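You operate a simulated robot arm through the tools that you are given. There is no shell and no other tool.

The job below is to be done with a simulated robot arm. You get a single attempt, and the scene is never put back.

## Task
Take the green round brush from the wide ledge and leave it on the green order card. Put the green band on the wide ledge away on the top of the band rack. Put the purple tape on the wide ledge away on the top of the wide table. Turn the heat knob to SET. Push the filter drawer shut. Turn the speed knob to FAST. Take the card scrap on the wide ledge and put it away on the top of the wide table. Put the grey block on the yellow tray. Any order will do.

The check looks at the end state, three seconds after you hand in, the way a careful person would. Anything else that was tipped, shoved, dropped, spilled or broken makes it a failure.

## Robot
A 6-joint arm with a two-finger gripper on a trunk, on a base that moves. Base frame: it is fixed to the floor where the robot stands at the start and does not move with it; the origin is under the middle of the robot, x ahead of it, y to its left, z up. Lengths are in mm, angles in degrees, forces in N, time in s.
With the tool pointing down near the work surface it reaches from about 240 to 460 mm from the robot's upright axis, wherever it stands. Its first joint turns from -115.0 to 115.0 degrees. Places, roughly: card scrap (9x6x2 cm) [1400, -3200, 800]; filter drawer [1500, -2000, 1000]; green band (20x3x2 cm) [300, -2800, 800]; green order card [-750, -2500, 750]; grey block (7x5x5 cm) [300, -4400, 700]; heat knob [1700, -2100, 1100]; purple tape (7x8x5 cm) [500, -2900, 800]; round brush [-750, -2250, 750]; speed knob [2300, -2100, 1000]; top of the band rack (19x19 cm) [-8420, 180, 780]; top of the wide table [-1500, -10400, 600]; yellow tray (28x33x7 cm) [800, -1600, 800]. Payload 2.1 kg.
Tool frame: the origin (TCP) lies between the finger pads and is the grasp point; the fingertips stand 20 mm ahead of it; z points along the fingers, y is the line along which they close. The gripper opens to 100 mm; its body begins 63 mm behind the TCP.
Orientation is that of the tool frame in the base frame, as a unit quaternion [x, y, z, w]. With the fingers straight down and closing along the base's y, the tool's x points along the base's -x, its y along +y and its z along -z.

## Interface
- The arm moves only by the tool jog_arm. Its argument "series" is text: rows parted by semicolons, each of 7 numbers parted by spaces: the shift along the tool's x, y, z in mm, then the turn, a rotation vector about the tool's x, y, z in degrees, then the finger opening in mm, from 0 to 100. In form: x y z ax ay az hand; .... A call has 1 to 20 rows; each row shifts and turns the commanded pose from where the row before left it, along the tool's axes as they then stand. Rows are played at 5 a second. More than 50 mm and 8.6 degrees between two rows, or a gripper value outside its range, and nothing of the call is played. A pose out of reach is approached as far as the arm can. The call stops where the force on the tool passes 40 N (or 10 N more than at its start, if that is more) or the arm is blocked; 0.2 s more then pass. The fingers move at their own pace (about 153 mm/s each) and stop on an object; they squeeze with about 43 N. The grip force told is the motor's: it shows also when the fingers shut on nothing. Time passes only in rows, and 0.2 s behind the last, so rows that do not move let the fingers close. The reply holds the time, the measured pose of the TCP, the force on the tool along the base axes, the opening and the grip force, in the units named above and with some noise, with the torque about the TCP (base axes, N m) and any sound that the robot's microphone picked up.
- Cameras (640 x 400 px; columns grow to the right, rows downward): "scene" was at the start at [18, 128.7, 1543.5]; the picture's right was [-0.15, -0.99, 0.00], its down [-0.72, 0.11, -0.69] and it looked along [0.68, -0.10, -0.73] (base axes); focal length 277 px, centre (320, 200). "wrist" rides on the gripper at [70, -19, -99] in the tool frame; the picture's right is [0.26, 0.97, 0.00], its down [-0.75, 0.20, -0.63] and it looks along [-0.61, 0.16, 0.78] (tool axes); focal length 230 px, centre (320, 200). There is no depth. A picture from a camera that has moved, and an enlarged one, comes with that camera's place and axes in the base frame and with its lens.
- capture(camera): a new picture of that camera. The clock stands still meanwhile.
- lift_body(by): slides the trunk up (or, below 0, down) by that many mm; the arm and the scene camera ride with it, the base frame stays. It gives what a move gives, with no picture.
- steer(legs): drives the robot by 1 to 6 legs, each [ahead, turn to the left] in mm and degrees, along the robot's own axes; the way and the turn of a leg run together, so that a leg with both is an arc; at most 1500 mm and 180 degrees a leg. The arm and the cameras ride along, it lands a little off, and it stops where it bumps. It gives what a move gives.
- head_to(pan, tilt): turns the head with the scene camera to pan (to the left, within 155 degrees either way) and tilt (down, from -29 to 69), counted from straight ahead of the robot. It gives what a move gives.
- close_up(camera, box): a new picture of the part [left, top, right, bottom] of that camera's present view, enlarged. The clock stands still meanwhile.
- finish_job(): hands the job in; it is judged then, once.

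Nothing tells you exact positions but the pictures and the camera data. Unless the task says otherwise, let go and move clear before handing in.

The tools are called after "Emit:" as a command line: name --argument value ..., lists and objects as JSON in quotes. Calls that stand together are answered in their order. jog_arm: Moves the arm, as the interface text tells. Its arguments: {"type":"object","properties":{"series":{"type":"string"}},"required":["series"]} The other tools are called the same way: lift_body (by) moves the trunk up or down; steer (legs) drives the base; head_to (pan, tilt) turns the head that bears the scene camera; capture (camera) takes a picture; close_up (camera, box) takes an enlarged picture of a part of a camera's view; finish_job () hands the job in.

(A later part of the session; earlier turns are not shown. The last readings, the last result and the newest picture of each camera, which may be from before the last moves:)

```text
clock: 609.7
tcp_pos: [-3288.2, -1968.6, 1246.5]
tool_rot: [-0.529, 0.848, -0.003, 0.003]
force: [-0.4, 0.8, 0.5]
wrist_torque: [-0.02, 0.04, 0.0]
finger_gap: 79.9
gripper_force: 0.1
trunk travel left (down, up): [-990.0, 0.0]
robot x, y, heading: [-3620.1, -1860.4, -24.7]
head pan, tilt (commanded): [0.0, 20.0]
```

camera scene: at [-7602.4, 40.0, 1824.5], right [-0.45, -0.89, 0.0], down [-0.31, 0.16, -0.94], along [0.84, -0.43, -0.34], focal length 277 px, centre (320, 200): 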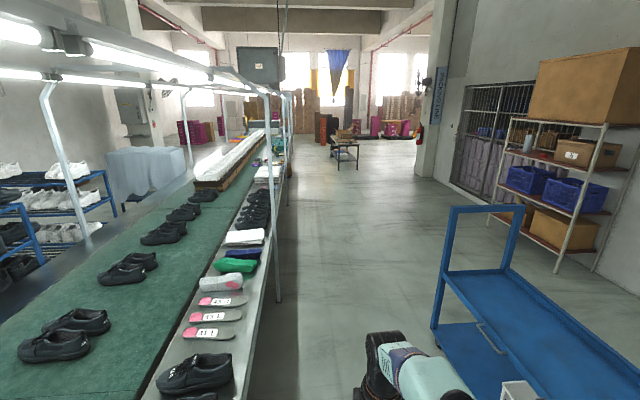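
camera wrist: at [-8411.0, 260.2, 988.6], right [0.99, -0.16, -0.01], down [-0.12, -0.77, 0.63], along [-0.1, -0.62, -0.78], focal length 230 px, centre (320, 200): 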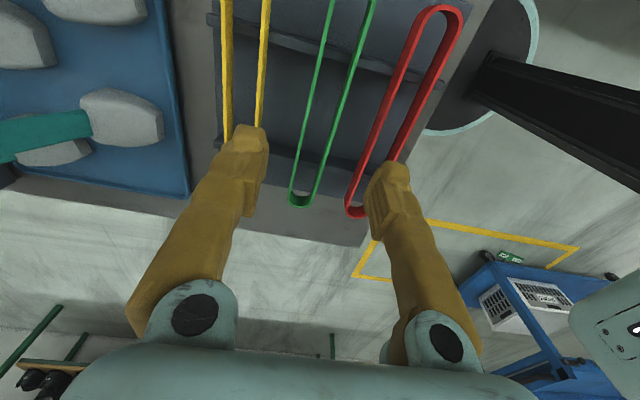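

Emit:
steer --legs '[[0, 2.2], [1500, 0], [1500, 0], [1350, 0]]'

Emit:
head_to --pan -70 --tilt 40

Emit:
capture --camera "scene"

```text
clock: 630.9
tcp_pos: [725.7, -3613.4, 1247.8]
tool_rot: [-0.551, 0.835, -0.003, 0.002]
force: [0.5, -0.4, 0.0]
wrist_torque: [0.02, 0.0, -0.02]
finger_gap: 80.2
gripper_force: 0.0
trunk travel left (down, up): [-990.0, 0.0]
robot x, y, heading: [386.2, -3520.7, -21.5]
head pan, tilt (commanded): [0.0, 20.0]
```

```text
clock: 632.3
tcp_pos: [727.0, -3610.7, 1246.2]
tool_rot: [-0.551, 0.834, -0.002, 0.002]
force: [-0.1, 0.0, 0.1]
wrist_torque: [-0.01, -0.04, 0.0]
finger_gap: 79.9
gripper_force: 0.1
trunk travel left (down, up): [-990.0, 0.0]
robot x, y, heading: [387.0, -3519.7, -21.5]
head pan, tilt (commanded): [-70.0, 40.0]
```

```text
taken
camera scene: at [379.2, -3451.8, 1793.2], right [-1.0, 0.03, 0.0], down [0.02, 0.64, -0.77], along [-0.02, -0.77, -0.64], focal length 277 px, centre (320, 200)
```

scene: 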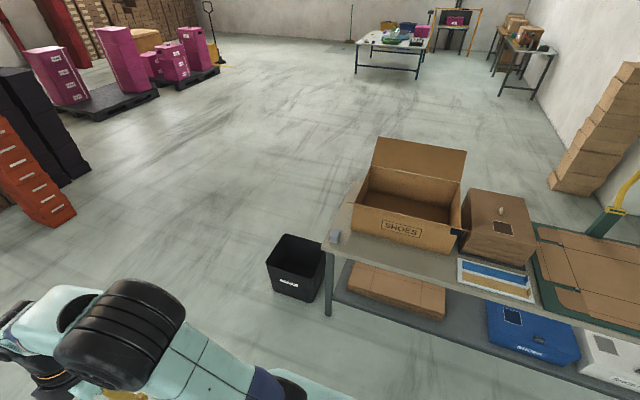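

The grey block sits at about (278, −4404), centre z≈755, near the SHOES box and table end. I'll turn the wrist so its camera is away from the box and approach from the corridor side.

Emit:
jog_arm --series "0 0 0 0 0 8.2 80; 0 0 0 0 0 8.2 80; 0 0 0 0 0 8.2 80; 0 0 0 0 0 8.2 80; 0 0 0 0 0 8.2 80; 0 0 0 0 0 8.2 80; 0 0 0 0 0 8.2 80; 0 0 0 0 0 8.2 80; 0 0 0 0 0 8.2 80; 0 0 0 0 0 8.2 80; 0 0 0 0 0 8.2 80"

Emit:
jog_arm --series "0 0 0 0 0 8.2 80; 0 0 0 0 0 8.2 80; 0 0 0 0 0 8.2 80; 0 0 0 0 0 8.2 80; 0 0 0 0 0 8.2 80; 0 0 0 0 0 8.2 80; 0 0 0 0 0 8.2 80; 0 0 0 0 0 8.2 80; 0 0 0 0 0 8.2 80; 0 0 0 0 0 8.2 80; 0 0 0 0 0 8.2 80"

Emit:
steer --legs '[[191, 0], [0, -88.8], [380, 0]]'

Emit:
head_to --pan 0 --tilt 45

Emit:
capture --camera "scene"

Emit:
capture --camera "wrist"

```text
clock: 634.7
tcp_pos: [725.8, -3611.9, 1247.3]
tool_rot: [0.204, 0.979, 0.001, 0.004]
force: [-0.2, -0.5, -0.3]
wrist_torque: [0.02, -0.02, -0.02]
finger_gap: 80.2
gripper_force: 0.1
trunk travel left (down, up): [-990.0, 0.0]
robot x, y, heading: [389.2, -3520.6, -21.7]
head pan, tilt (commanded): [-70.0, 40.0]
```

```text
clock: 637.1
tcp_pos: [725.7, -3611.8, 1246.5]
tool_rot: [0.838, 0.546, 0.003, 0.002]
force: [-0.2, 0.2, -0.2]
wrist_torque: [-0.01, -0.02, 0.0]
finger_gap: 79.8
gripper_force: 0.0
trunk travel left (down, up): [-990.0, 0.0]
robot x, y, heading: [387.4, -3516.6, -21.6]
head pan, tilt (commanded): [-70.0, 40.0]
```

```text
clock: 644.4
tcp_pos: [362.4, -4295.1, 1247.6]
tool_rot: [0.984, -0.18, 0.0, 0.004]
force: [-0.7, 0.6, -0.2]
wrist_torque: [-0.02, 0.0, 0.01]
finger_gap: 80.0
gripper_force: 0.0
trunk travel left (down, up): [-990.0, 0.0]
robot x, y, heading: [432.8, -3948.2, -108.8]
head pan, tilt (commanded): [-70.0, 40.0]
```

```text
clock: 645.8
tcp_pos: [362.8, -4295.1, 1247.5]
tool_rot: [0.984, -0.179, 0.0, 0.004]
force: [0.3, 0.4, 0.2]
wrist_torque: [0.03, 0.03, 0.01]
finger_gap: 80.1
gripper_force: 0.0
trunk travel left (down, up): [-990.0, 0.0]
robot x, y, heading: [436.8, -3950.6, -108.6]
head pan, tilt (commanded): [0.0, 45.0]
```

```text
taken
camera scene: at [561.4, -4016.7, 1785.9], right [-0.95, 0.32, 0.0], down [0.23, 0.67, -0.71], along [-0.23, -0.67, -0.71], focal length 277 px, centre (320, 200)
```

scene: 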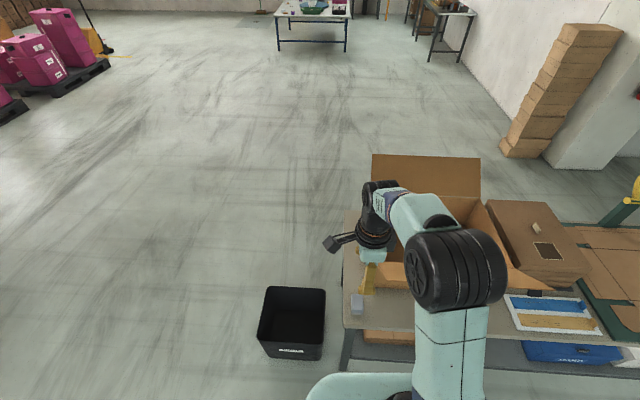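

```text
taken
camera wrist: at [432.8, -4303.6, 1346.2], right [-0.1, -0.99, 0.01], down [-0.77, 0.08, 0.63], along [-0.63, 0.06, -0.78], focal length 230 px, centre (320, 200)
```

wrist: 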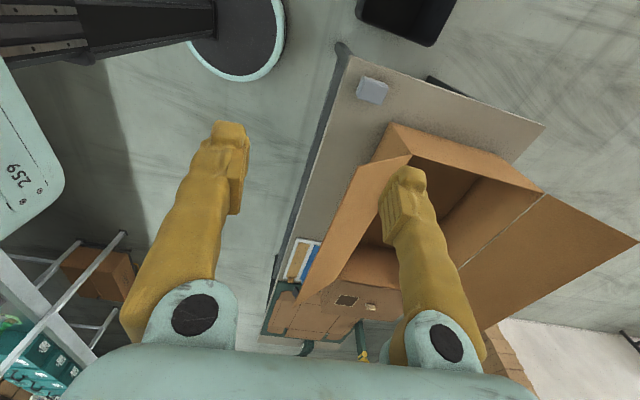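

Emit:
close_up --camera "scene" --box '[320, 250, 420, 330]'

Emit:
close_up --camera "wrist" --box '[320, 50, 440, 140]'

```text
5.00 times, centred on (370, 290) of scene
camera zoom: at [561.4, -4016.7, 1785.9], right [-0.95, 0.32, 0.0], down [0.23, 0.67, -0.71], along [-0.23, -0.67, -0.71], focal length 1384 px, centre (70, -250)
```

zoom: 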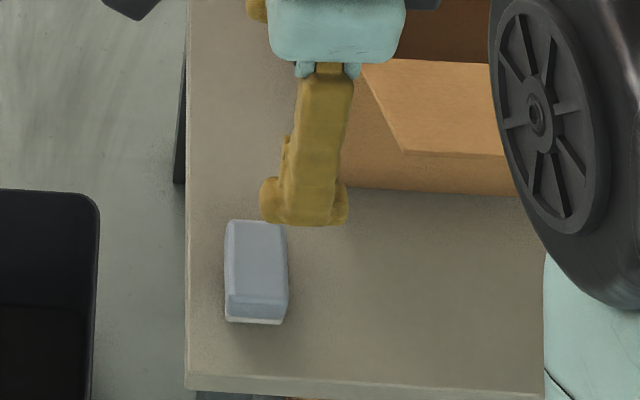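

```text
4.44 times, centred on (380, 95) of wrist
camera zoom: at [432.8, -4303.6, 1346.2], right [-0.1, -0.99, 0.01], down [-0.77, 0.08, 0.63], along [-0.63, 0.06, -0.78], focal length 1022 px, centre (53, 667)
```

zoom: 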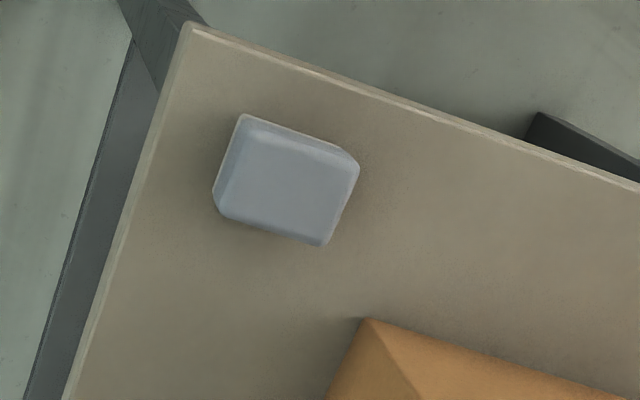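

The block's 7 cm side runs along the gripper's closing direction, which suits an approach clear of the box. Moving above it.

Emit:
steer --legs '[[80, 0]]'

Emit:
jog_arm --series "-12 16 30 0 0 0 100; -12 16 30 0 0 0 100; -11 16 30 0 0 0 100; 0 0 0 0 0 0 100"

Emit:
lift_body --by -150

Emit:
capture --camera "wrist"

Emit:
capture --camera "scene"

```text
clock: 647.4
tcp_pos: [338.5, -4366.4, 1247.0]
tool_rot: [0.984, -0.179, 0.0, 0.008]
force: [0.8, 0.5, 0.8]
wrist_torque: [-0.06, 0.03, -0.01]
finger_gap: 80.2
gripper_force: 0.1
trunk travel left (down, up): [-990.0, 0.0]
robot x, y, heading: [411.9, -4030.1, -108.9]
head pan, tilt (commanded): [0.0, 45.0]
stopped in leg 1: the robot was blocked; the commanded pose is now the measured one
```

```text
clock: 648.4
tcp_pos: [290.9, -4390.2, 1160.7]
tool_rot: [0.984, -0.178, 0.0, 0.011]
force: [-0.2, 0.1, 1.0]
wrist_torque: [0.0, 0.02, -0.01]
finger_gap: 99.8
gripper_force: 0.1
trunk travel left (down, up): [-990.0, 0.0]
robot x, y, heading: [409.0, -4024.6, -108.7]
head pan, tilt (commanded): [0.0, 45.0]
```

```text
clock: 650.2
tcp_pos: [290.2, -4392.4, 1011.5]
tool_rot: [0.984, -0.178, -0.001, 0.011]
force: [-0.6, 0.3, 0.2]
wrist_torque: [0.04, 0.01, -0.02]
finger_gap: 99.9
gripper_force: 0.0
trunk travel left (down, up): [-840.0, 150.0]
robot x, y, heading: [407.9, -4028.2, -109.0]
head pan, tilt (commanded): [0.0, 45.0]
```

```text
taken
camera wrist: at [361.4, -4397.9, 1109.3], right [-0.1, -0.99, 0.02], down [-0.77, 0.09, 0.63], along [-0.63, 0.05, -0.77], focal length 230 px, centre (320, 200)
```

wrist: 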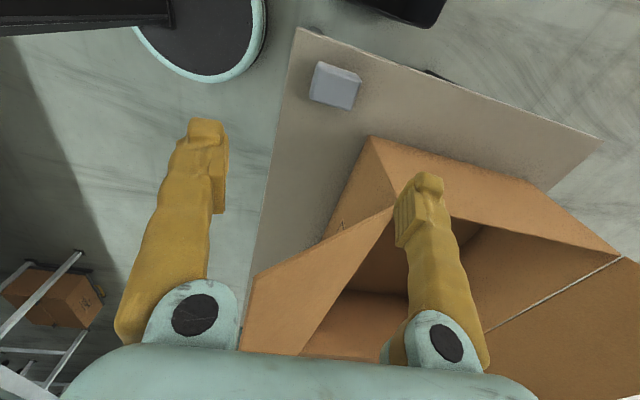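

```text
taken
camera scene: at [535.5, -4093.0, 1635.9], right [-0.95, 0.32, 0.0], down [0.23, 0.67, -0.71], along [-0.23, -0.67, -0.71], focal length 277 px, centre (320, 200)
```

scene: 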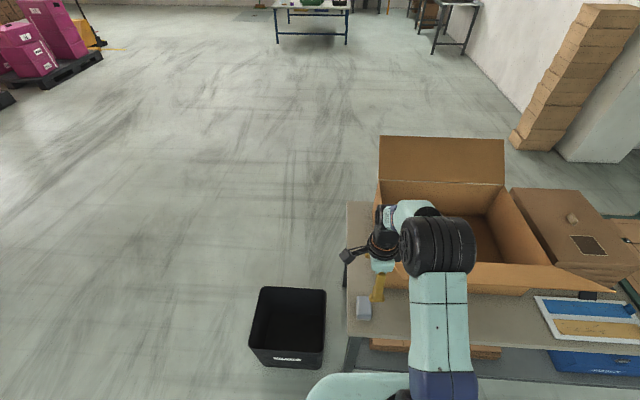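

The base nudged something at the end of that leg, so I'll back off a little, level the tool, and centre over the block.

Emit:
steer --legs '[[-15, 0]]'

Emit:
jog_arm --series "3 16 25 1.27 0 0 100; 0 15 25 0 0 0 100; 0 0 25 0 0 0 100; 0 0 0 0 0 0 100"

Emit:
capture --camera "wrist"

Emit:
close_up --camera "scene" --box '[320, 230, 440, 350]'

```text
clock: 650.9
tcp_pos: [292.9, -4381.0, 1010.4]
tool_rot: [0.984, -0.179, -0.001, 0.009]
force: [-0.5, -0.6, 0.4]
wrist_torque: [0.02, -0.03, -0.01]
finger_gap: 99.8
gripper_force: 0.1
trunk travel left (down, up): [-840.0, 150.0]
robot x, y, heading: [417.5, -4014.6, -108.7]
head pan, tilt (commanded): [0.0, 45.0]
```

```text
clock: 651.9
tcp_pos: [286.8, -4407.2, 935.3]
tool_rot: [0.984, -0.179, 0.0, 0.001]
force: [1.1, -0.3, 0.0]
wrist_torque: [0.03, -0.04, 0.01]
finger_gap: 100.0
gripper_force: 0.1
trunk travel left (down, up): [-840.0, 150.0]
robot x, y, heading: [418.4, -4012.8, -109.0]
head pan, tilt (commanded): [0.0, 45.0]
```

```text
taken
camera wrist: at [357.1, -4415.9, 1036.2], right [-0.1, -1.0, 0.0], down [-0.77, 0.08, 0.63], along [-0.62, 0.06, -0.78], focal length 230 px, centre (320, 200)
```

wrist: 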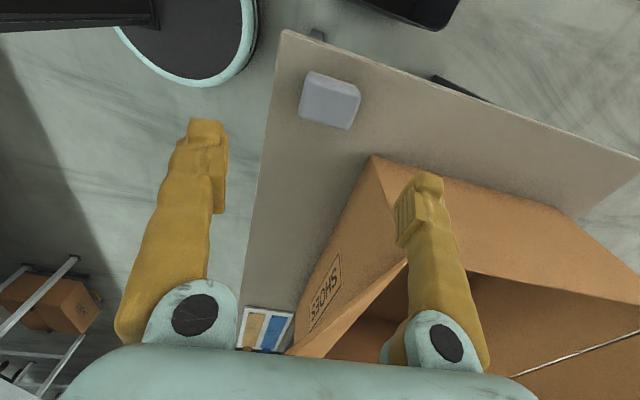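

```text
3.33 times, centred on (380, 290) of scene
camera zoom: at [540.3, -4079.4, 1635.9], right [-0.95, 0.32, 0.0], down [0.23, 0.67, -0.71], along [-0.23, -0.67, -0.71], focal length 922 px, centre (120, -100)
```

zoom: 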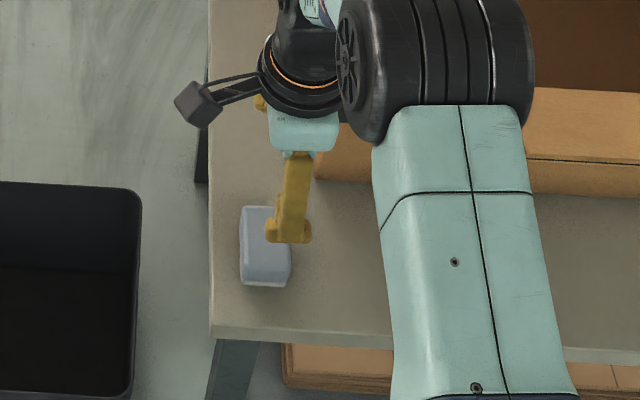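

The block is lower than I assumed (top ≈ 715, table ≈ 665); it needs a shift of about −15, +18 mm. I'll centre, then lower the trunk and recheck.

Emit:
jog_arm --series "-8 9 0 0 0 0 100; -7 9 0 0 0 0 100; 0 0 0 0 0 0 100"

Emit:
lift_body --by -150

Emit:
capture --camera "wrist"

Emit:
capture --camera "scene"

```text
clock: 652.7
tcp_pos: [266.6, -4419.4, 936.8]
tool_rot: [0.984, -0.179, 0.001, 0.0]
force: [0.8, -0.6, -0.3]
wrist_torque: [-0.03, -0.01, -0.01]
finger_gap: 100.0
gripper_force: 0.1
trunk travel left (down, up): [-840.0, 150.0]
robot x, y, heading: [414.9, -4015.2, -108.4]
head pan, tilt (commanded): [0.0, 45.0]
```

```text
clock: 654.5
tcp_pos: [265.6, -4418.9, 786.3]
tool_rot: [0.984, -0.178, 0.001, 0.0]
force: [0.7, 0.1, -0.4]
wrist_torque: [0.01, -0.02, 0.0]
finger_gap: 100.1
gripper_force: 0.1
trunk travel left (down, up): [-690.0, 300.0]
robot x, y, heading: [417.5, -4012.7, -108.7]
head pan, tilt (commanded): [0.0, 45.0]
```

```text
taken
camera wrist: at [336.3, -4427.6, 886.3], right [-0.1, -1.0, 0.0], down [-0.77, 0.08, 0.63], along [-0.62, 0.06, -0.78], focal length 230 px, centre (320, 200)
```

wrist: 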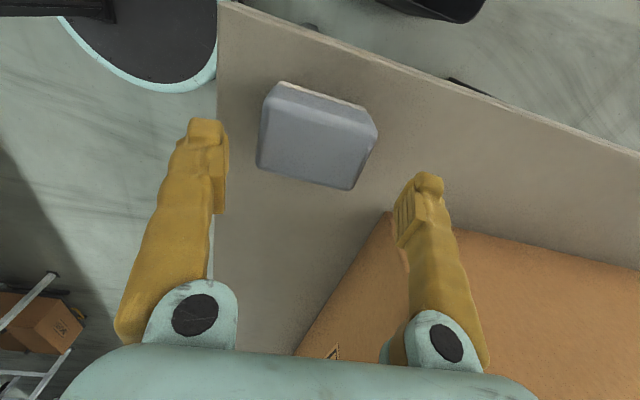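

```text
taken
camera scene: at [540.3, -4078.9, 1485.9], right [-0.95, 0.32, 0.0], down [0.23, 0.67, -0.71], along [-0.23, -0.67, -0.71], focal length 277 px, centre (320, 200)
```

scene: 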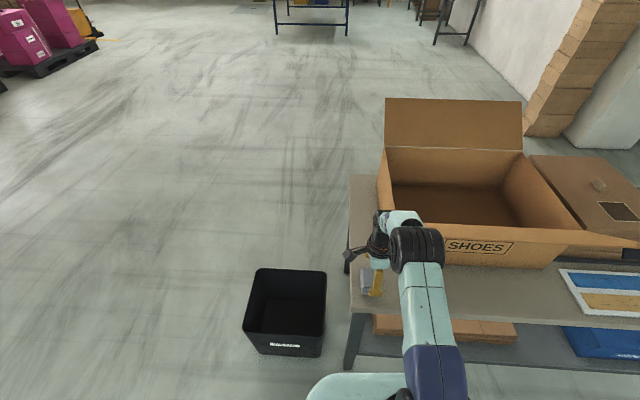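

Almost centred (−5, −3 mm). Descend around the block in careful steps.

Emit:
jog_arm --series "-5 -3 20 0 0 0 100; 0 0 20 0 0 0 100; 0 0 0 0 0 0 100"

Emit:
capture --camera "wrist"

Emit:
close_up --camera "scene" --box '[320, 200, 480, 330]'

```text
clock: 655.3
tcp_pos: [262.2, -4414.7, 747.0]
tool_rot: [0.984, -0.178, 0.002, 0.0]
force: [0.5, 0.0, -0.2]
wrist_torque: [0.0, 0.04, -0.02]
finger_gap: 99.8
gripper_force: 0.0
trunk travel left (down, up): [-690.0, 300.0]
robot x, y, heading: [416.7, -4012.2, -108.8]
head pan, tilt (commanded): [0.0, 45.0]
```

```text
taken
camera wrist: at [333.2, -4423.0, 846.3], right [-0.1, -1.0, 0.0], down [-0.77, 0.08, 0.63], along [-0.62, 0.06, -0.78], focal length 230 px, centre (320, 200)
```

wrist: 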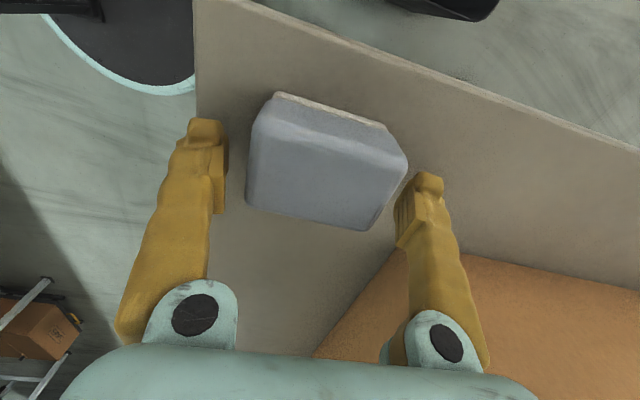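

```text
3.08 times, centred on (400, 265) of scene
camera zoom: at [540.3, -4078.8, 1485.9], right [-0.95, 0.32, 0.0], down [0.23, 0.67, -0.71], along [-0.23, -0.67, -0.71], focal length 852 px, centre (74, 0)
```

zoom: 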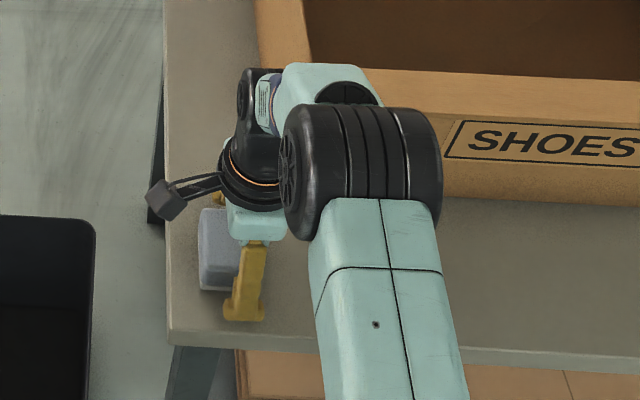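

Block is centred between the fingers; the wrist stays clear of the box corner. Continue down slowly.

Emit:
jog_arm --series "0 0 12 0 0 0 100; 0 0 10 0 0 0 100; 0 0 8 0 0 0 100; 0 0 5 0 0 0 100; 0 0 4 0 0 0 100; 0 0 0 0 0 0 100"

Emit:
capture --camera "wrist"

Emit:
close_up --camera "scene" --box '[320, 200, 480, 330]'

```text
clock: 655.8
tcp_pos: [262.3, -4414.9, 736.9]
tool_rot: [0.984, -0.179, 0.001, 0.002]
force: [2.2, 7.4, 26.3]
wrist_torque: [1.56, -0.58, 0.02]
finger_gap: 100.2
gripper_force: 0.2
trunk travel left (down, up): [-690.0, 300.0]
robot x, y, heading: [416.3, -4012.5, -108.8]
head pan, tilt (commanded): [0.0, 45.0]
stopped in row 2: the force on the tool passed its limit at 50 N (the readings are from after the stop); the commanded pose is now the measured one
```

```text
taken
camera wrist: at [333.2, -4422.9, 835.9], right [-0.1, -1.0, 0.01], down [-0.77, 0.08, 0.63], along [-0.63, 0.06, -0.78], focal length 230 px, centre (320, 200)
```

wrist: 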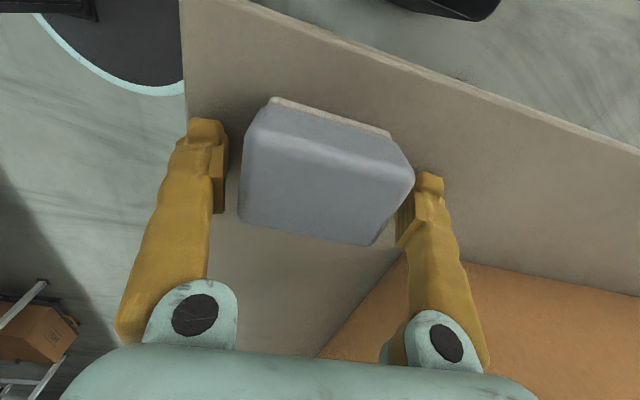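

```text
3.08 times, centred on (400, 265) of scene
camera zoom: at [541.9, -4075.0, 1486.4], right [-0.95, 0.32, 0.0], down [0.23, 0.67, -0.71], along [-0.23, -0.67, -0.7], focal length 852 px, centre (74, 0)
```

zoom: 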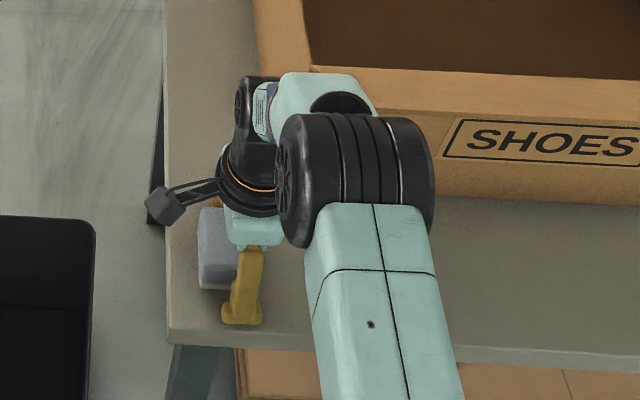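

Fingertips met the table (surface ≈ 717), so the block's top is ≈ 760. I'll ease up 3 mm, shift 12 mm to its centre, and close.

Emit:
jog_arm --series "0 0 -3 0 0 0 100; 6 -1.5 0 0 0 0 100; 6 -1.5 0 0 0 0 100; 0 0 0 0 0 0 60; 0 0 0 0 0 0 55; 0 0 0 0 0 0 55; 0 0 0 0 0 0 55"

Emit:
capture --camera "wrist"

```text
clock: 657.4
tcp_pos: [276.7, -4414.5, 738.7]
tool_rot: [0.984, -0.179, 0.001, 0.006]
force: [5.5, 15.7, 29.9]
wrist_torque: [1.0, -0.55, 0.03]
finger_gap: 68.4
gripper_force: 43.4
trunk travel left (down, up): [-690.0, 300.0]
robot x, y, heading: [417.3, -4016.2, -108.5]
head pan, tilt (commanded): [0.0, 45.0]
```

```text
taken
camera wrist: at [346.7, -4421.4, 839.2], right [-0.1, -1.0, 0.01], down [-0.77, 0.08, 0.63], along [-0.63, 0.05, -0.78], focal length 230 px, centre (320, 200)
```

wrist: 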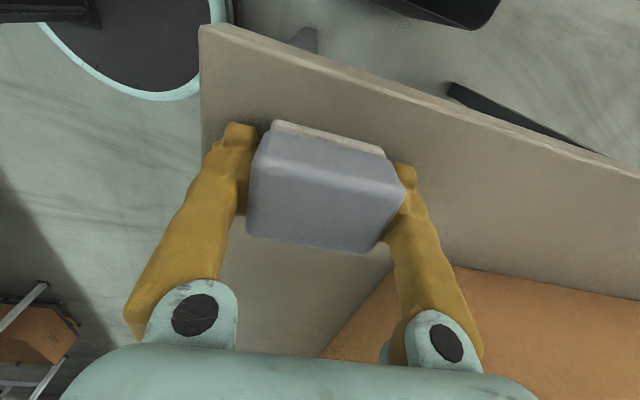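

Gripped at 68 mm. Lift and check.

Emit:
jog_arm --series "0 0 -5 0 0 0 55; 0 0 -10 0 0 0 55; 0 0 -20 0 0 0 55; 0 0 -30 0 0 0 55; 0 0 -30 0 0 0 55; 0 0 0 0 0 0 55"

Emit:
capture --camera "wrist"

Emit:
capture --camera "scene"

```text
clock: 658.8
tcp_pos: [273.8, -4417.9, 831.5]
tool_rot: [0.984, -0.179, 0.0, 0.003]
force: [0.3, -0.8, -1.1]
wrist_torque: [0.0, 0.01, 0.01]
finger_gap: 68.4
gripper_force: 43.5
trunk travel left (down, up): [-690.0, 300.0]
robot x, y, heading: [414.7, -4015.7, -108.6]
head pan, tilt (commanded): [0.0, 45.0]
```

```text
taken
camera wrist: at [345.1, -4426.6, 930.9], right [-0.1, -1.0, 0.01], down [-0.77, 0.08, 0.63], along [-0.63, 0.06, -0.78], focal length 230 px, centre (320, 200)
```

wrist: 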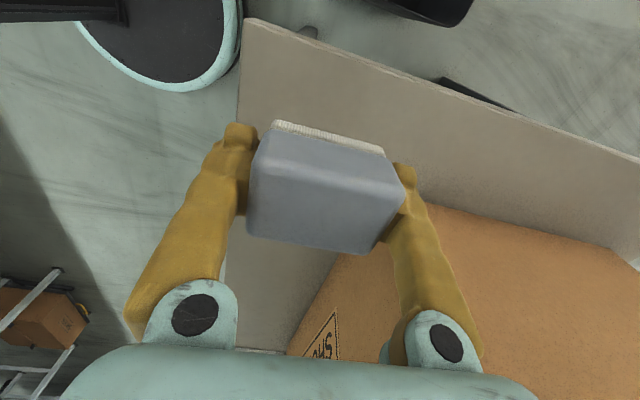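

```text
taken
camera scene: at [540.0, -4079.6, 1485.9], right [-0.95, 0.32, 0.0], down [0.23, 0.67, -0.71], along [-0.23, -0.67, -0.71], focal length 277 px, centre (320, 200)
```

scene: 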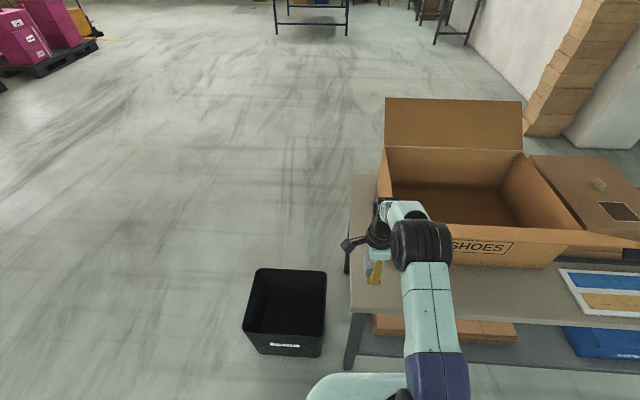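

The block is held. I'll retract, raise, back into the corridor and drive around the line's end to the front side.

Emit:
jog_arm --series "0 -25 -20 0 0 0 55; 0 -25 -20 0 0 0 55; 0 -15 0 0 0 0 55; 0 0 0 0 0 0 55"

Emit:
lift_body --by 300

Emit:
steer --legs '[[-480, 0], [0, 85.3], [1500, 0], [1500, 0]]'

Emit:
head_to --pan 0 --tilt 20

Emit:
capture --camera "scene"

```text
clock: 659.8
tcp_pos: [297.5, -4357.8, 870.8]
tool_rot: [0.984, -0.178, 0.0, 0.003]
force: [0.5, 0.0, -1.2]
wrist_torque: [-0.01, -0.02, 0.04]
finger_gap: 68.3
gripper_force: 43.0
trunk travel left (down, up): [-690.0, 300.0]
robot x, y, heading: [417.6, -4012.0, -108.6]
head pan, tilt (commanded): [0.0, 45.0]
```

```text
clock: 662.8
tcp_pos: [297.3, -4357.5, 1171.1]
tool_rot: [0.984, -0.178, 0.0, 0.003]
force: [-0.7, -0.1, -0.8]
wrist_torque: [0.01, -0.01, -0.02]
finger_gap: 68.4
gripper_force: 43.0
trunk travel left (down, up): [-990.0, 0.0]
robot x, y, heading: [416.0, -4014.9, -108.7]
head pan, tilt (commanded): [0.0, 45.0]
```

```text
clock: 683.4
tcp_pos: [3680.3, -4868.1, 1172.5]
tool_rot: [0.84, 0.543, 0.002, 0.002]
force: [0.0, -0.5, -0.8]
wrist_torque: [0.0, 0.01, 0.0]
finger_gap: 68.2
gripper_force: 42.7
trunk travel left (down, up): [-990.0, 0.0]
robot x, y, heading: [3344.5, -4725.1, -22.6]
head pan, tilt (commanded): [0.0, 45.0]
```

```text
clock: 684.3
tcp_pos: [3681.9, -4868.6, 1170.2]
tool_rot: [0.84, 0.542, 0.002, 0.002]
force: [0.4, 0.0, -0.5]
wrist_torque: [-0.03, 0.01, -0.01]
finger_gap: 68.7
gripper_force: 42.7
trunk travel left (down, up): [-990.0, 0.0]
robot x, y, heading: [3344.4, -4727.7, -22.2]
head pan, tilt (commanded): [0.0, 20.0]
```

```text
taken
camera scene: at [3430.0, -4610.4, 1824.5], right [-0.38, -0.92, 0.0], down [-0.32, 0.13, -0.94], along [0.87, -0.36, -0.34], focal length 277 px, centre (320, 200)
```

scene: 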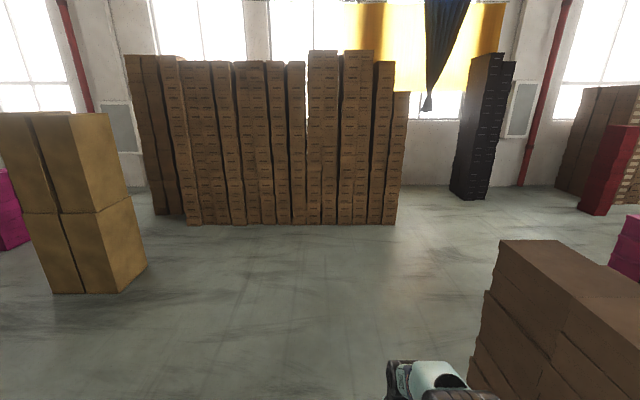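

Emit:
steer --legs '[[1030, 0], [0, 88.5], [1100, 0], [1070, 0]]'

Emit:
head_to --pan 50 --tilt 20

Emit:
capture --camera "scene"

```text
clock: 703.7
tcp_pos: [5186.3, -2752.9, 1171.1]
tool_rot: [0.186, 0.983, 0.004, 0.0]
force: [0.4, -0.3, -0.4]
wrist_torque: [0.02, 0.0, -0.01]
finger_gap: 68.6
gripper_force: 43.0
trunk travel left (down, up): [-990.0, 0.0]
robot x, y, heading: [5061.7, -3090.4, 70.0]
head pan, tilt (commanded): [0.0, 20.0]
```

```text
clock: 704.8
tcp_pos: [5185.6, -2753.2, 1170.1]
tool_rot: [0.187, 0.982, 0.003, -0.001]
force: [-0.2, 0.0, -0.5]
wrist_torque: [-0.02, 0.01, -0.01]
finger_gap: 68.2
gripper_force: 43.0
trunk travel left (down, up): [-990.0, 0.0]
robot x, y, heading: [5059.4, -3098.1, 70.3]
head pan, tilt (commanded): [50.0, 20.0]
```

```text
taken
camera scene: at [4862.1, -3022.8, 1824.6], right [0.86, 0.5, 0.0], down [0.17, -0.3, -0.94], along [-0.47, 0.81, -0.34], focal length 277 px, centre (320, 200)
```

scene: 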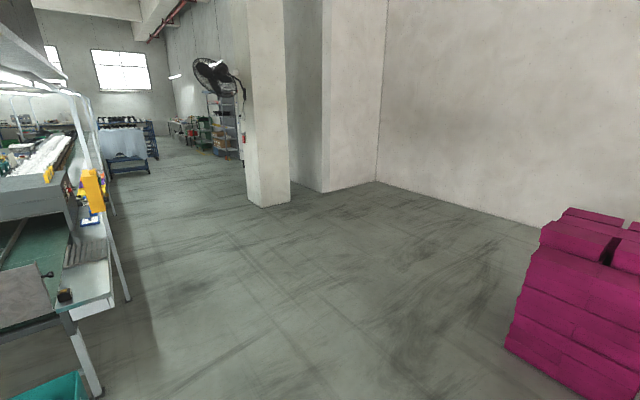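

Front lane is clear. Driving round to the trays.

Emit:
steer --legs '[[0, 61.8], [853, 0], [853, 0], [0, 24], [1350, 0], [1350, 0]]'

Emit:
head_to --pan -60 --tilt 35

Emit:
capture --camera "scene"

```text
clock: 730.3
tcp_pos: [1106.9, -563.1, 1171.3]
tool_rot: [-0.533, 0.846, 0.002, -0.003]
force: [-1.1, 0.1, -1.5]
wrist_torque: [0.01, 0.01, -0.01]
finger_gap: 68.3
gripper_force: 42.8
trunk travel left (down, up): [-990.0, 0.0]
robot x, y, heading: [1437.5, -709.5, 156.2]
head pan, tilt (commanded): [50.0, 20.0]
```

```text
clock: 732.2
tcp_pos: [1105.9, -564.0, 1171.1]
tool_rot: [-0.533, 0.846, 0.002, -0.002]
force: [0.7, -0.3, -1.2]
wrist_torque: [-0.01, -0.03, 0.01]
finger_gap: 68.3
gripper_force: 43.0
trunk travel left (down, up): [-990.0, 0.0]
robot x, y, heading: [1439.0, -714.3, 156.3]
head pan, tilt (commanded): [-60.0, 35.0]
```

```text
taken
camera scene: at [1425.1, -774.9, 1800.7], right [0.99, 0.11, 0.0], down [0.06, -0.57, -0.82], along [-0.09, 0.81, -0.57], focal length 277 px, centre (320, 200)
```

scene: 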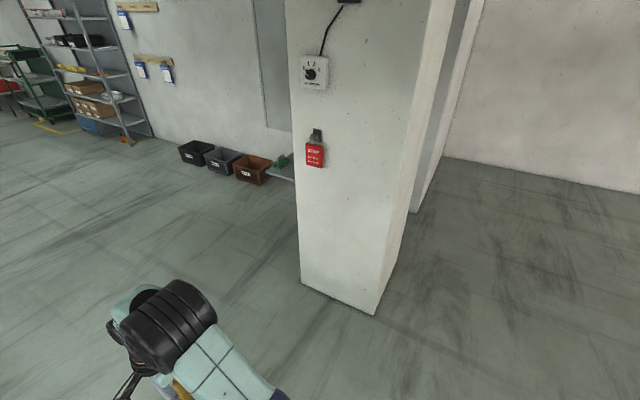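

The line is on my left now. I'll turn to face it and look at the yellow tray.

Emit:
steer --legs '[[0, 90]]'

Emit:
head_to --pan 0 --tilt 35

Emit:
capture --camera "scene"

Emit:
close_up --camera "scene" --box '[280, 170, 480, 295]'

```text
clock: 736.4
tcp_pos: [1297.0, -1045.4, 1170.1]
tool_rot: [0.978, -0.21, 0.0, 0.002]
force: [0.6, 0.5, -0.1]
wrist_torque: [0.02, -0.02, -0.02]
finger_gap: 68.3
gripper_force: 43.2
trunk travel left (down, up): [-990.0, 0.0]
robot x, y, heading: [1437.5, -707.8, -112.5]
head pan, tilt (commanded): [-60.0, 35.0]
```

```text
clock: 737.7
tcp_pos: [1297.6, -1046.1, 1170.8]
tool_rot: [0.978, -0.21, 0.001, 0.002]
force: [1.2, -0.5, -1.3]
wrist_torque: [-0.01, 0.03, 0.0]
finger_gap: 68.2
gripper_force: 42.6
trunk travel left (down, up): [-990.0, 0.0]
robot x, y, heading: [1433.9, -715.3, -112.5]
head pan, tilt (commanded): [0.0, 35.0]
```

```text
taken
camera scene: at [1554.8, -789.9, 1800.7], right [-0.92, 0.38, 0.0], down [0.22, 0.53, -0.82], along [-0.31, -0.76, -0.57], focal length 277 px, centre (320, 200)
```

scene: 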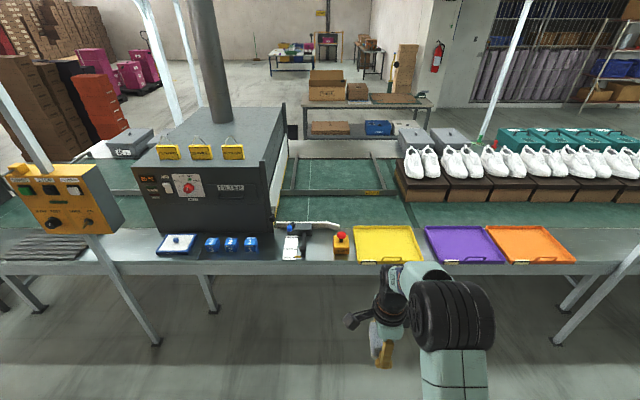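

```text
3.20 times, centred on (380, 232) of scene
camera zoom: at [1554.8, -789.9, 1800.7], right [-0.92, 0.38, 0.0], down [0.22, 0.53, -0.82], along [-0.31, -0.76, -0.57], focal length 886 px, centre (128, 96)
```

zoom: 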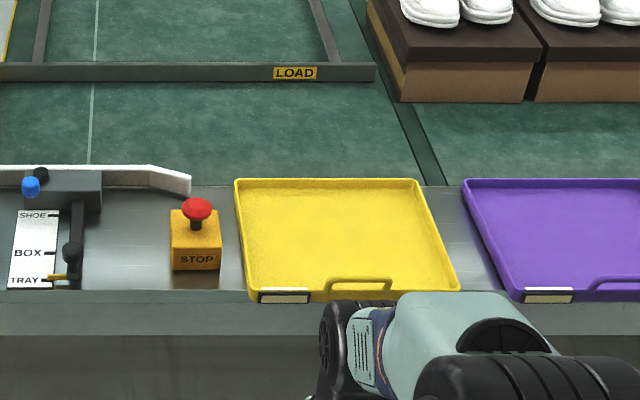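

Yellow tray's floor centre is near (822, −1630, ~784). I'll drive up in front of it.

Emit:
steer --legs '[[0, -17.5], [700, 0], [0, 18]]'

Emit:
head_to --pan 0 --tilt 45

Emit:
capture --camera "scene"

Emit:
capture --camera "wrist"

```text
clock: 743.6
tcp_pos: [851.6, -1583.6, 1170.8]
tool_rot: [0.979, -0.206, 0.0, 0.004]
force: [0.5, -0.5, -1.3]
wrist_torque: [-0.01, 0.03, 0.01]
finger_gap: 68.4
gripper_force: 43.5
trunk travel left (down, up): [-990.0, 0.0]
robot x, y, heading: [993.9, -1248.8, -112.0]
head pan, tilt (commanded): [0.0, 35.0]
```

```text
clock: 744.3
tcp_pos: [852.7, -1583.5, 1171.0]
tool_rot: [0.979, -0.205, 0.001, 0.003]
force: [0.0, -0.8, -1.0]
wrist_torque: [0.01, 0.0, -0.05]
finger_gap: 68.5
gripper_force: 43.5
trunk travel left (down, up): [-990.0, 0.0]
robot x, y, heading: [992.9, -1249.0, -111.9]
head pan, tilt (commanded): [0.0, 45.0]
```

```text
taken
camera scene: at [1110.0, -1319.3, 1785.9], right [-0.93, 0.37, 0.0], down [0.26, 0.66, -0.71], along [-0.26, -0.66, -0.71], focal length 277 px, centre (320, 200)
```

scene: 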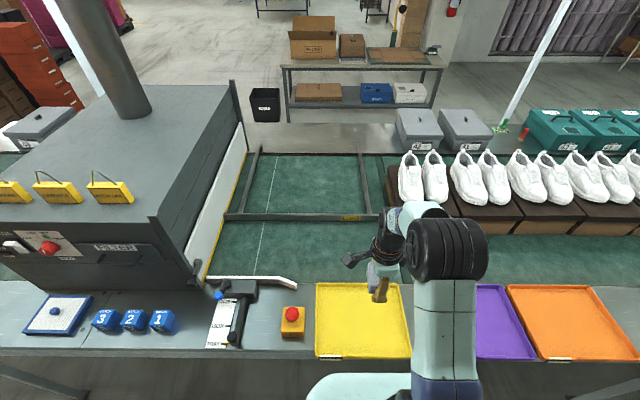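

```text
taken
camera wrist: at [923.1, -1595.5, 1270.5], right [-0.15, -0.99, 0.01], down [-0.77, 0.12, 0.63], along [-0.62, 0.09, -0.78], focal length 230 px, centre (320, 200)
```

wrist: 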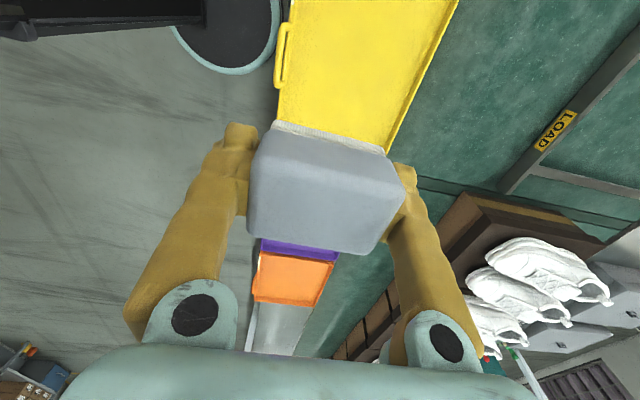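

Shift 55 mm further in to the tray's centre, then lower.

Emit:
jog_arm --series "-2 28 0 0 0 0 55; -2 27 0 0 0 0 55; 0 0 0 0 0 0 55"

Emit:
lift_body --by -270

Emit:
capture --camera "wrist"

Emit:
capture --camera "scene"

```text
clock: 745.1
tcp_pos: [826.6, -1632.7, 1171.8]
tool_rot: [0.979, -0.206, 0.0, 0.003]
force: [0.7, -0.2, -0.5]
wrist_torque: [-0.01, -0.03, -0.01]
finger_gap: 68.1
gripper_force: 43.1
trunk travel left (down, up): [-990.0, 0.0]
robot x, y, heading: [987.7, -1243.3, -111.7]
head pan, tilt (commanded): [0.0, 45.0]
```

```text
clock: 747.8
tcp_pos: [826.2, -1632.3, 901.6]
tool_rot: [0.979, -0.205, 0.0, 0.002]
force: [0.0, 0.1, -1.4]
wrist_torque: [-0.01, 0.01, 0.0]
finger_gap: 68.4
gripper_force: 42.6
trunk travel left (down, up): [-720.0, 270.0]
robot x, y, heading: [988.2, -1250.5, -111.9]
head pan, tilt (commanded): [0.0, 45.0]
```

```text
taken
camera wrist: at [896.6, -1644.6, 1001.9], right [-0.15, -0.99, 0.01], down [-0.77, 0.12, 0.63], along [-0.62, 0.09, -0.78], focal length 230 px, centre (320, 200)
```

wrist: 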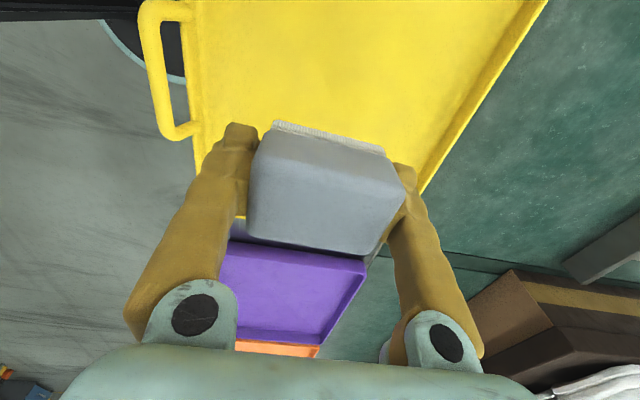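

```text
taken
camera scene: at [1109.9, -1319.2, 1515.9], right [-0.93, 0.37, 0.0], down [0.26, 0.66, -0.71], along [-0.26, -0.66, -0.71], focal length 277 px, centre (320, 200)
```

scene: 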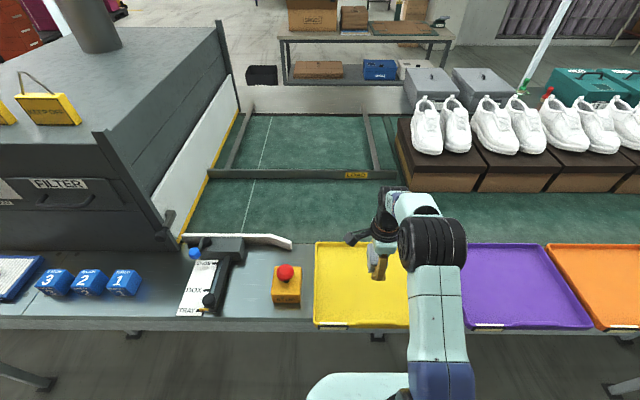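

Well inside the tray; I'll nudge 15 mm toward its centre and lower to contact.

Emit:
jog_arm --series "15 7 20 0 0 0 55; 0 0 25 0 0 0 55; 0 0 25 0 0 0 55; 0 0 8 0 0 0 55; 0 0 4 0 0 0 55; 0 0 4 0 0 0 55; 0 0 3 0 0 0 55; 0 0 3 0 0 0 55; 0 0 3 0 0 0 55; 0 0 3 0 0 0 55; 0 0 3 0 0 0 55"

Emit:
capture --camera "wrist"

```text
clock: 750.2
tcp_pos: [836.9, -1646.2, 801.1]
tool_rot: [0.979, -0.205, 0.001, 0.003]
force: [-0.6, 0.3, -0.9]
wrist_torque: [0.0, -0.02, 0.01]
finger_gap: 68.4
gripper_force: 42.9
trunk travel left (down, up): [-720.0, 270.0]
robot x, y, heading: [991.2, -1246.3, -111.9]
head pan, tilt (commanded): [0.0, 45.0]
```

```text
taken
camera wrist: at [907.6, -1658.4, 900.7], right [-0.15, -0.99, 0.01], down [-0.77, 0.12, 0.63], along [-0.62, 0.09, -0.78], focal length 230 px, centre (320, 200)
```

wrist: 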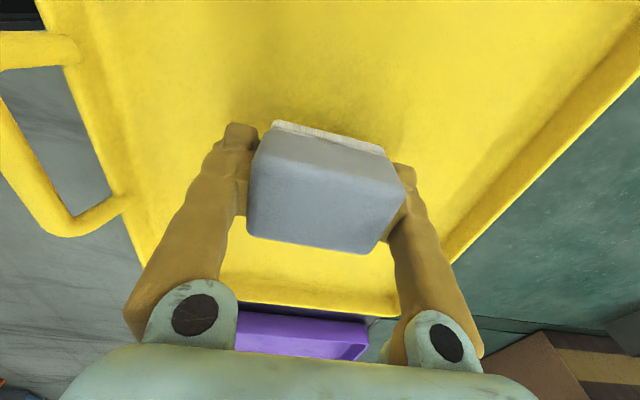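

No contact yet; continue down in small steps.

Emit:
jog_arm --series "0 0 4 0 0 0 55; 0 0 4 0 0 0 55; 0 0 3 0 0 0 55; 0 0 3 0 0 0 55; 0 0 3 0 0 0 55; 0 0 3 0 0 0 55; 0 0 3 0 0 0 55; 0 0 3 0 0 0 55; 0 0 3 0 0 0 55; 0 0 3 0 0 0 55"

```text
clock: 752.4
tcp_pos: [837.6, -1644.9, 776.3]
tool_rot: [0.979, -0.206, 0.0, 0.01]
force: [2.4, 5.2, 24.6]
wrist_torque: [0.81, -0.52, 0.0]
finger_gap: 68.2
gripper_force: 42.7
trunk travel left (down, up): [-720.0, 270.0]
robot x, y, heading: [988.7, -1245.7, -111.9]
head pan, tilt (commanded): [0.0, 45.0]
stopped in row 10: the force on the tool passed its limit at 45 N (the readings are from after the stop); the commanded pose is now the measured one
```

Contact on the tray floor. Ease up, open, and rise.

Emit:
jog_arm --series "0 0 -1.5 0 0 0 55; 0 0 0 0 0 0 80; 0 0 0 0 0 0 95; 0 0 0 0 0 0 95; 0 0 -15 0 0 0 95; 0 0 -30 0 0 0 95; 0 0 -40 0 0 0 95; 0 0 -40 0 0 0 95; 0 0 0 0 0 0 95"

Emit:
capture --camera "wrist"

Emit:
capture --camera "scene"

```text
clock: 754.4
tcp_pos: [838.7, -1645.8, 900.3]
tool_rot: [0.978, -0.206, 0.0, 0.007]
force: [0.4, 0.0, -0.7]
wrist_torque: [0.05, 0.01, 0.01]
finger_gap: 95.0
gripper_force: 0.1
trunk travel left (down, up): [-720.0, 270.0]
robot x, y, heading: [991.9, -1245.8, -112.0]
head pan, tilt (commanded): [0.0, 45.0]
```

```text
taken
camera wrist: at [909.1, -1657.4, 1000.2], right [-0.15, -0.99, 0.01], down [-0.77, 0.13, 0.63], along [-0.62, 0.09, -0.78], focal length 230 px, centre (320, 200)
```

wrist: 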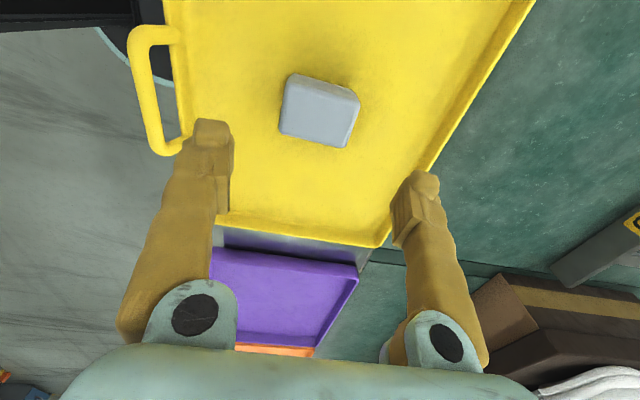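

```text
taken
camera scene: at [1109.8, -1319.6, 1515.9], right [-0.93, 0.37, 0.0], down [0.26, 0.66, -0.71], along [-0.26, -0.66, -0.71], focal length 277 px, centre (320, 200)
```

scene: 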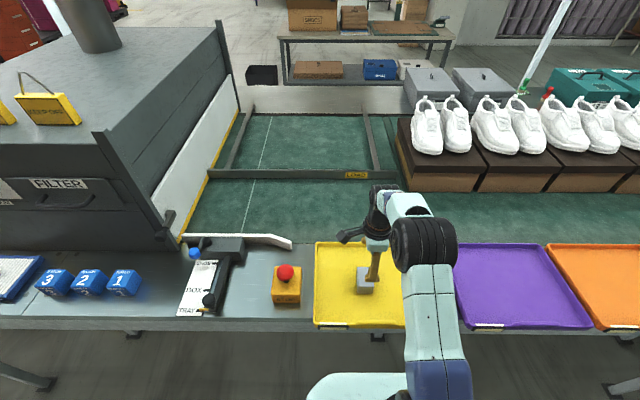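

The block sits in the yellow tray. I'll rise, back off, and do a final visual check of the knobs, drawer and brush.

Emit:
jog_arm --series "0 -25 -30 0 0 0 60; 0 -25 -30 0 0 0 60; 0 0 0 0 0 0 60"

Emit:
lift_body --by 270

Emit:
steer --legs '[[-450, 0]]'

Emit:
head_to --pan 0 --tilt 30

Emit:
capture --camera "scene"

Emit:
close_up --camera "scene" --box '[60, 130, 260, 255]'

Emit:
close_up --camera "scene" --box '[340, 120, 500, 220]'

```text
clock: 755.2
tcp_pos: [858.5, -1600.9, 959.7]
tool_rot: [0.978, -0.206, 0.0, 0.007]
force: [0.0, 0.0, 0.1]
wrist_torque: [0.02, 0.03, 0.03]
finger_gap: 59.8
gripper_force: 0.0
trunk travel left (down, up): [-720.0, 270.0]
robot x, y, heading: [987.8, -1250.6, -111.8]
head pan, tilt (commanded): [0.0, 45.0]
```

```text
clock: 757.9
tcp_pos: [858.6, -1599.9, 1228.7]
tool_rot: [0.978, -0.207, 0.001, 0.007]
force: [0.5, 0.7, 0.6]
wrist_torque: [0.01, -0.02, -0.02]
finger_gap: 59.9
gripper_force: 0.0
trunk travel left (down, up): [-990.0, 0.0]
robot x, y, heading: [989.1, -1247.1, -111.7]
head pan, tilt (commanded): [0.0, 45.0]
```

```text
clock: 760.6
tcp_pos: [1020.8, -1191.8, 1229.7]
tool_rot: [0.978, -0.21, 0.001, 0.006]
force: [0.2, 0.4, -0.6]
wrist_torque: [0.0, 0.0, -0.01]
finger_gap: 60.2
gripper_force: 0.0
trunk travel left (down, up): [-990.0, 0.0]
robot x, y, heading: [1156.5, -840.5, -112.5]
head pan, tilt (commanded): [0.0, 45.0]
```

```text
clock: 761.4
tcp_pos: [1021.7, -1190.3, 1229.5]
tool_rot: [0.977, -0.211, 0.001, 0.006]
force: [0.3, 0.7, 0.1]
wrist_torque: [0.01, -0.02, -0.03]
finger_gap: 60.4
gripper_force: 0.0
trunk travel left (down, up): [-990.0, 0.0]
robot x, y, heading: [1157.6, -839.3, -112.4]
head pan, tilt (commanded): [0.0, 30.0]
```

```text
taken
camera scene: at [1273.2, -918.9, 1808.5], right [-0.92, 0.38, 0.0], down [0.19, 0.46, -0.87], along [-0.33, -0.8, -0.5], focal length 277 px, centre (320, 200)
```

scene: 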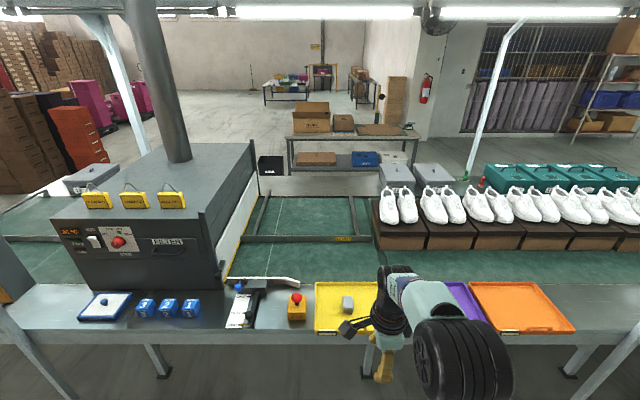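

```text
3.20 times, centred on (160, 192) of scene
camera zoom: at [1273.2, -918.9, 1808.5], right [-0.92, 0.38, 0.0], down [0.19, 0.46, -0.87], along [-0.33, -0.8, -0.5], focal length 886 px, centre (832, 224)
```

zoom: 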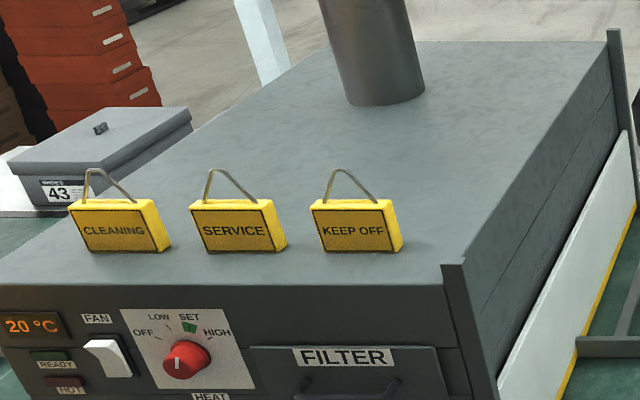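

```text
4.00 times, centred on (420, 170) of scene
camera zoom: at [1273.2, -918.9, 1808.5], right [-0.92, 0.38, 0.0], down [0.19, 0.46, -0.87], along [-0.33, -0.8, -0.5], focal length 1107 px, centre (-80, 320)
```

zoom: 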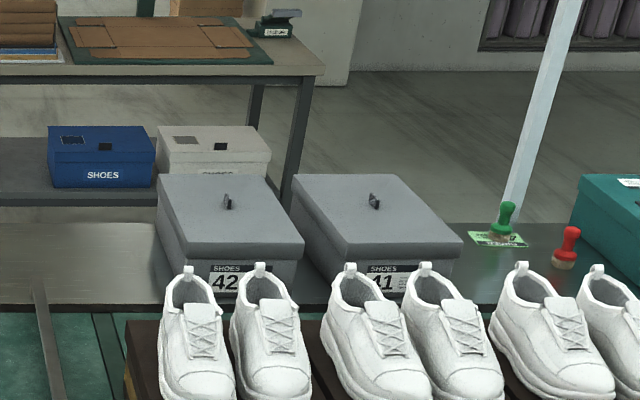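

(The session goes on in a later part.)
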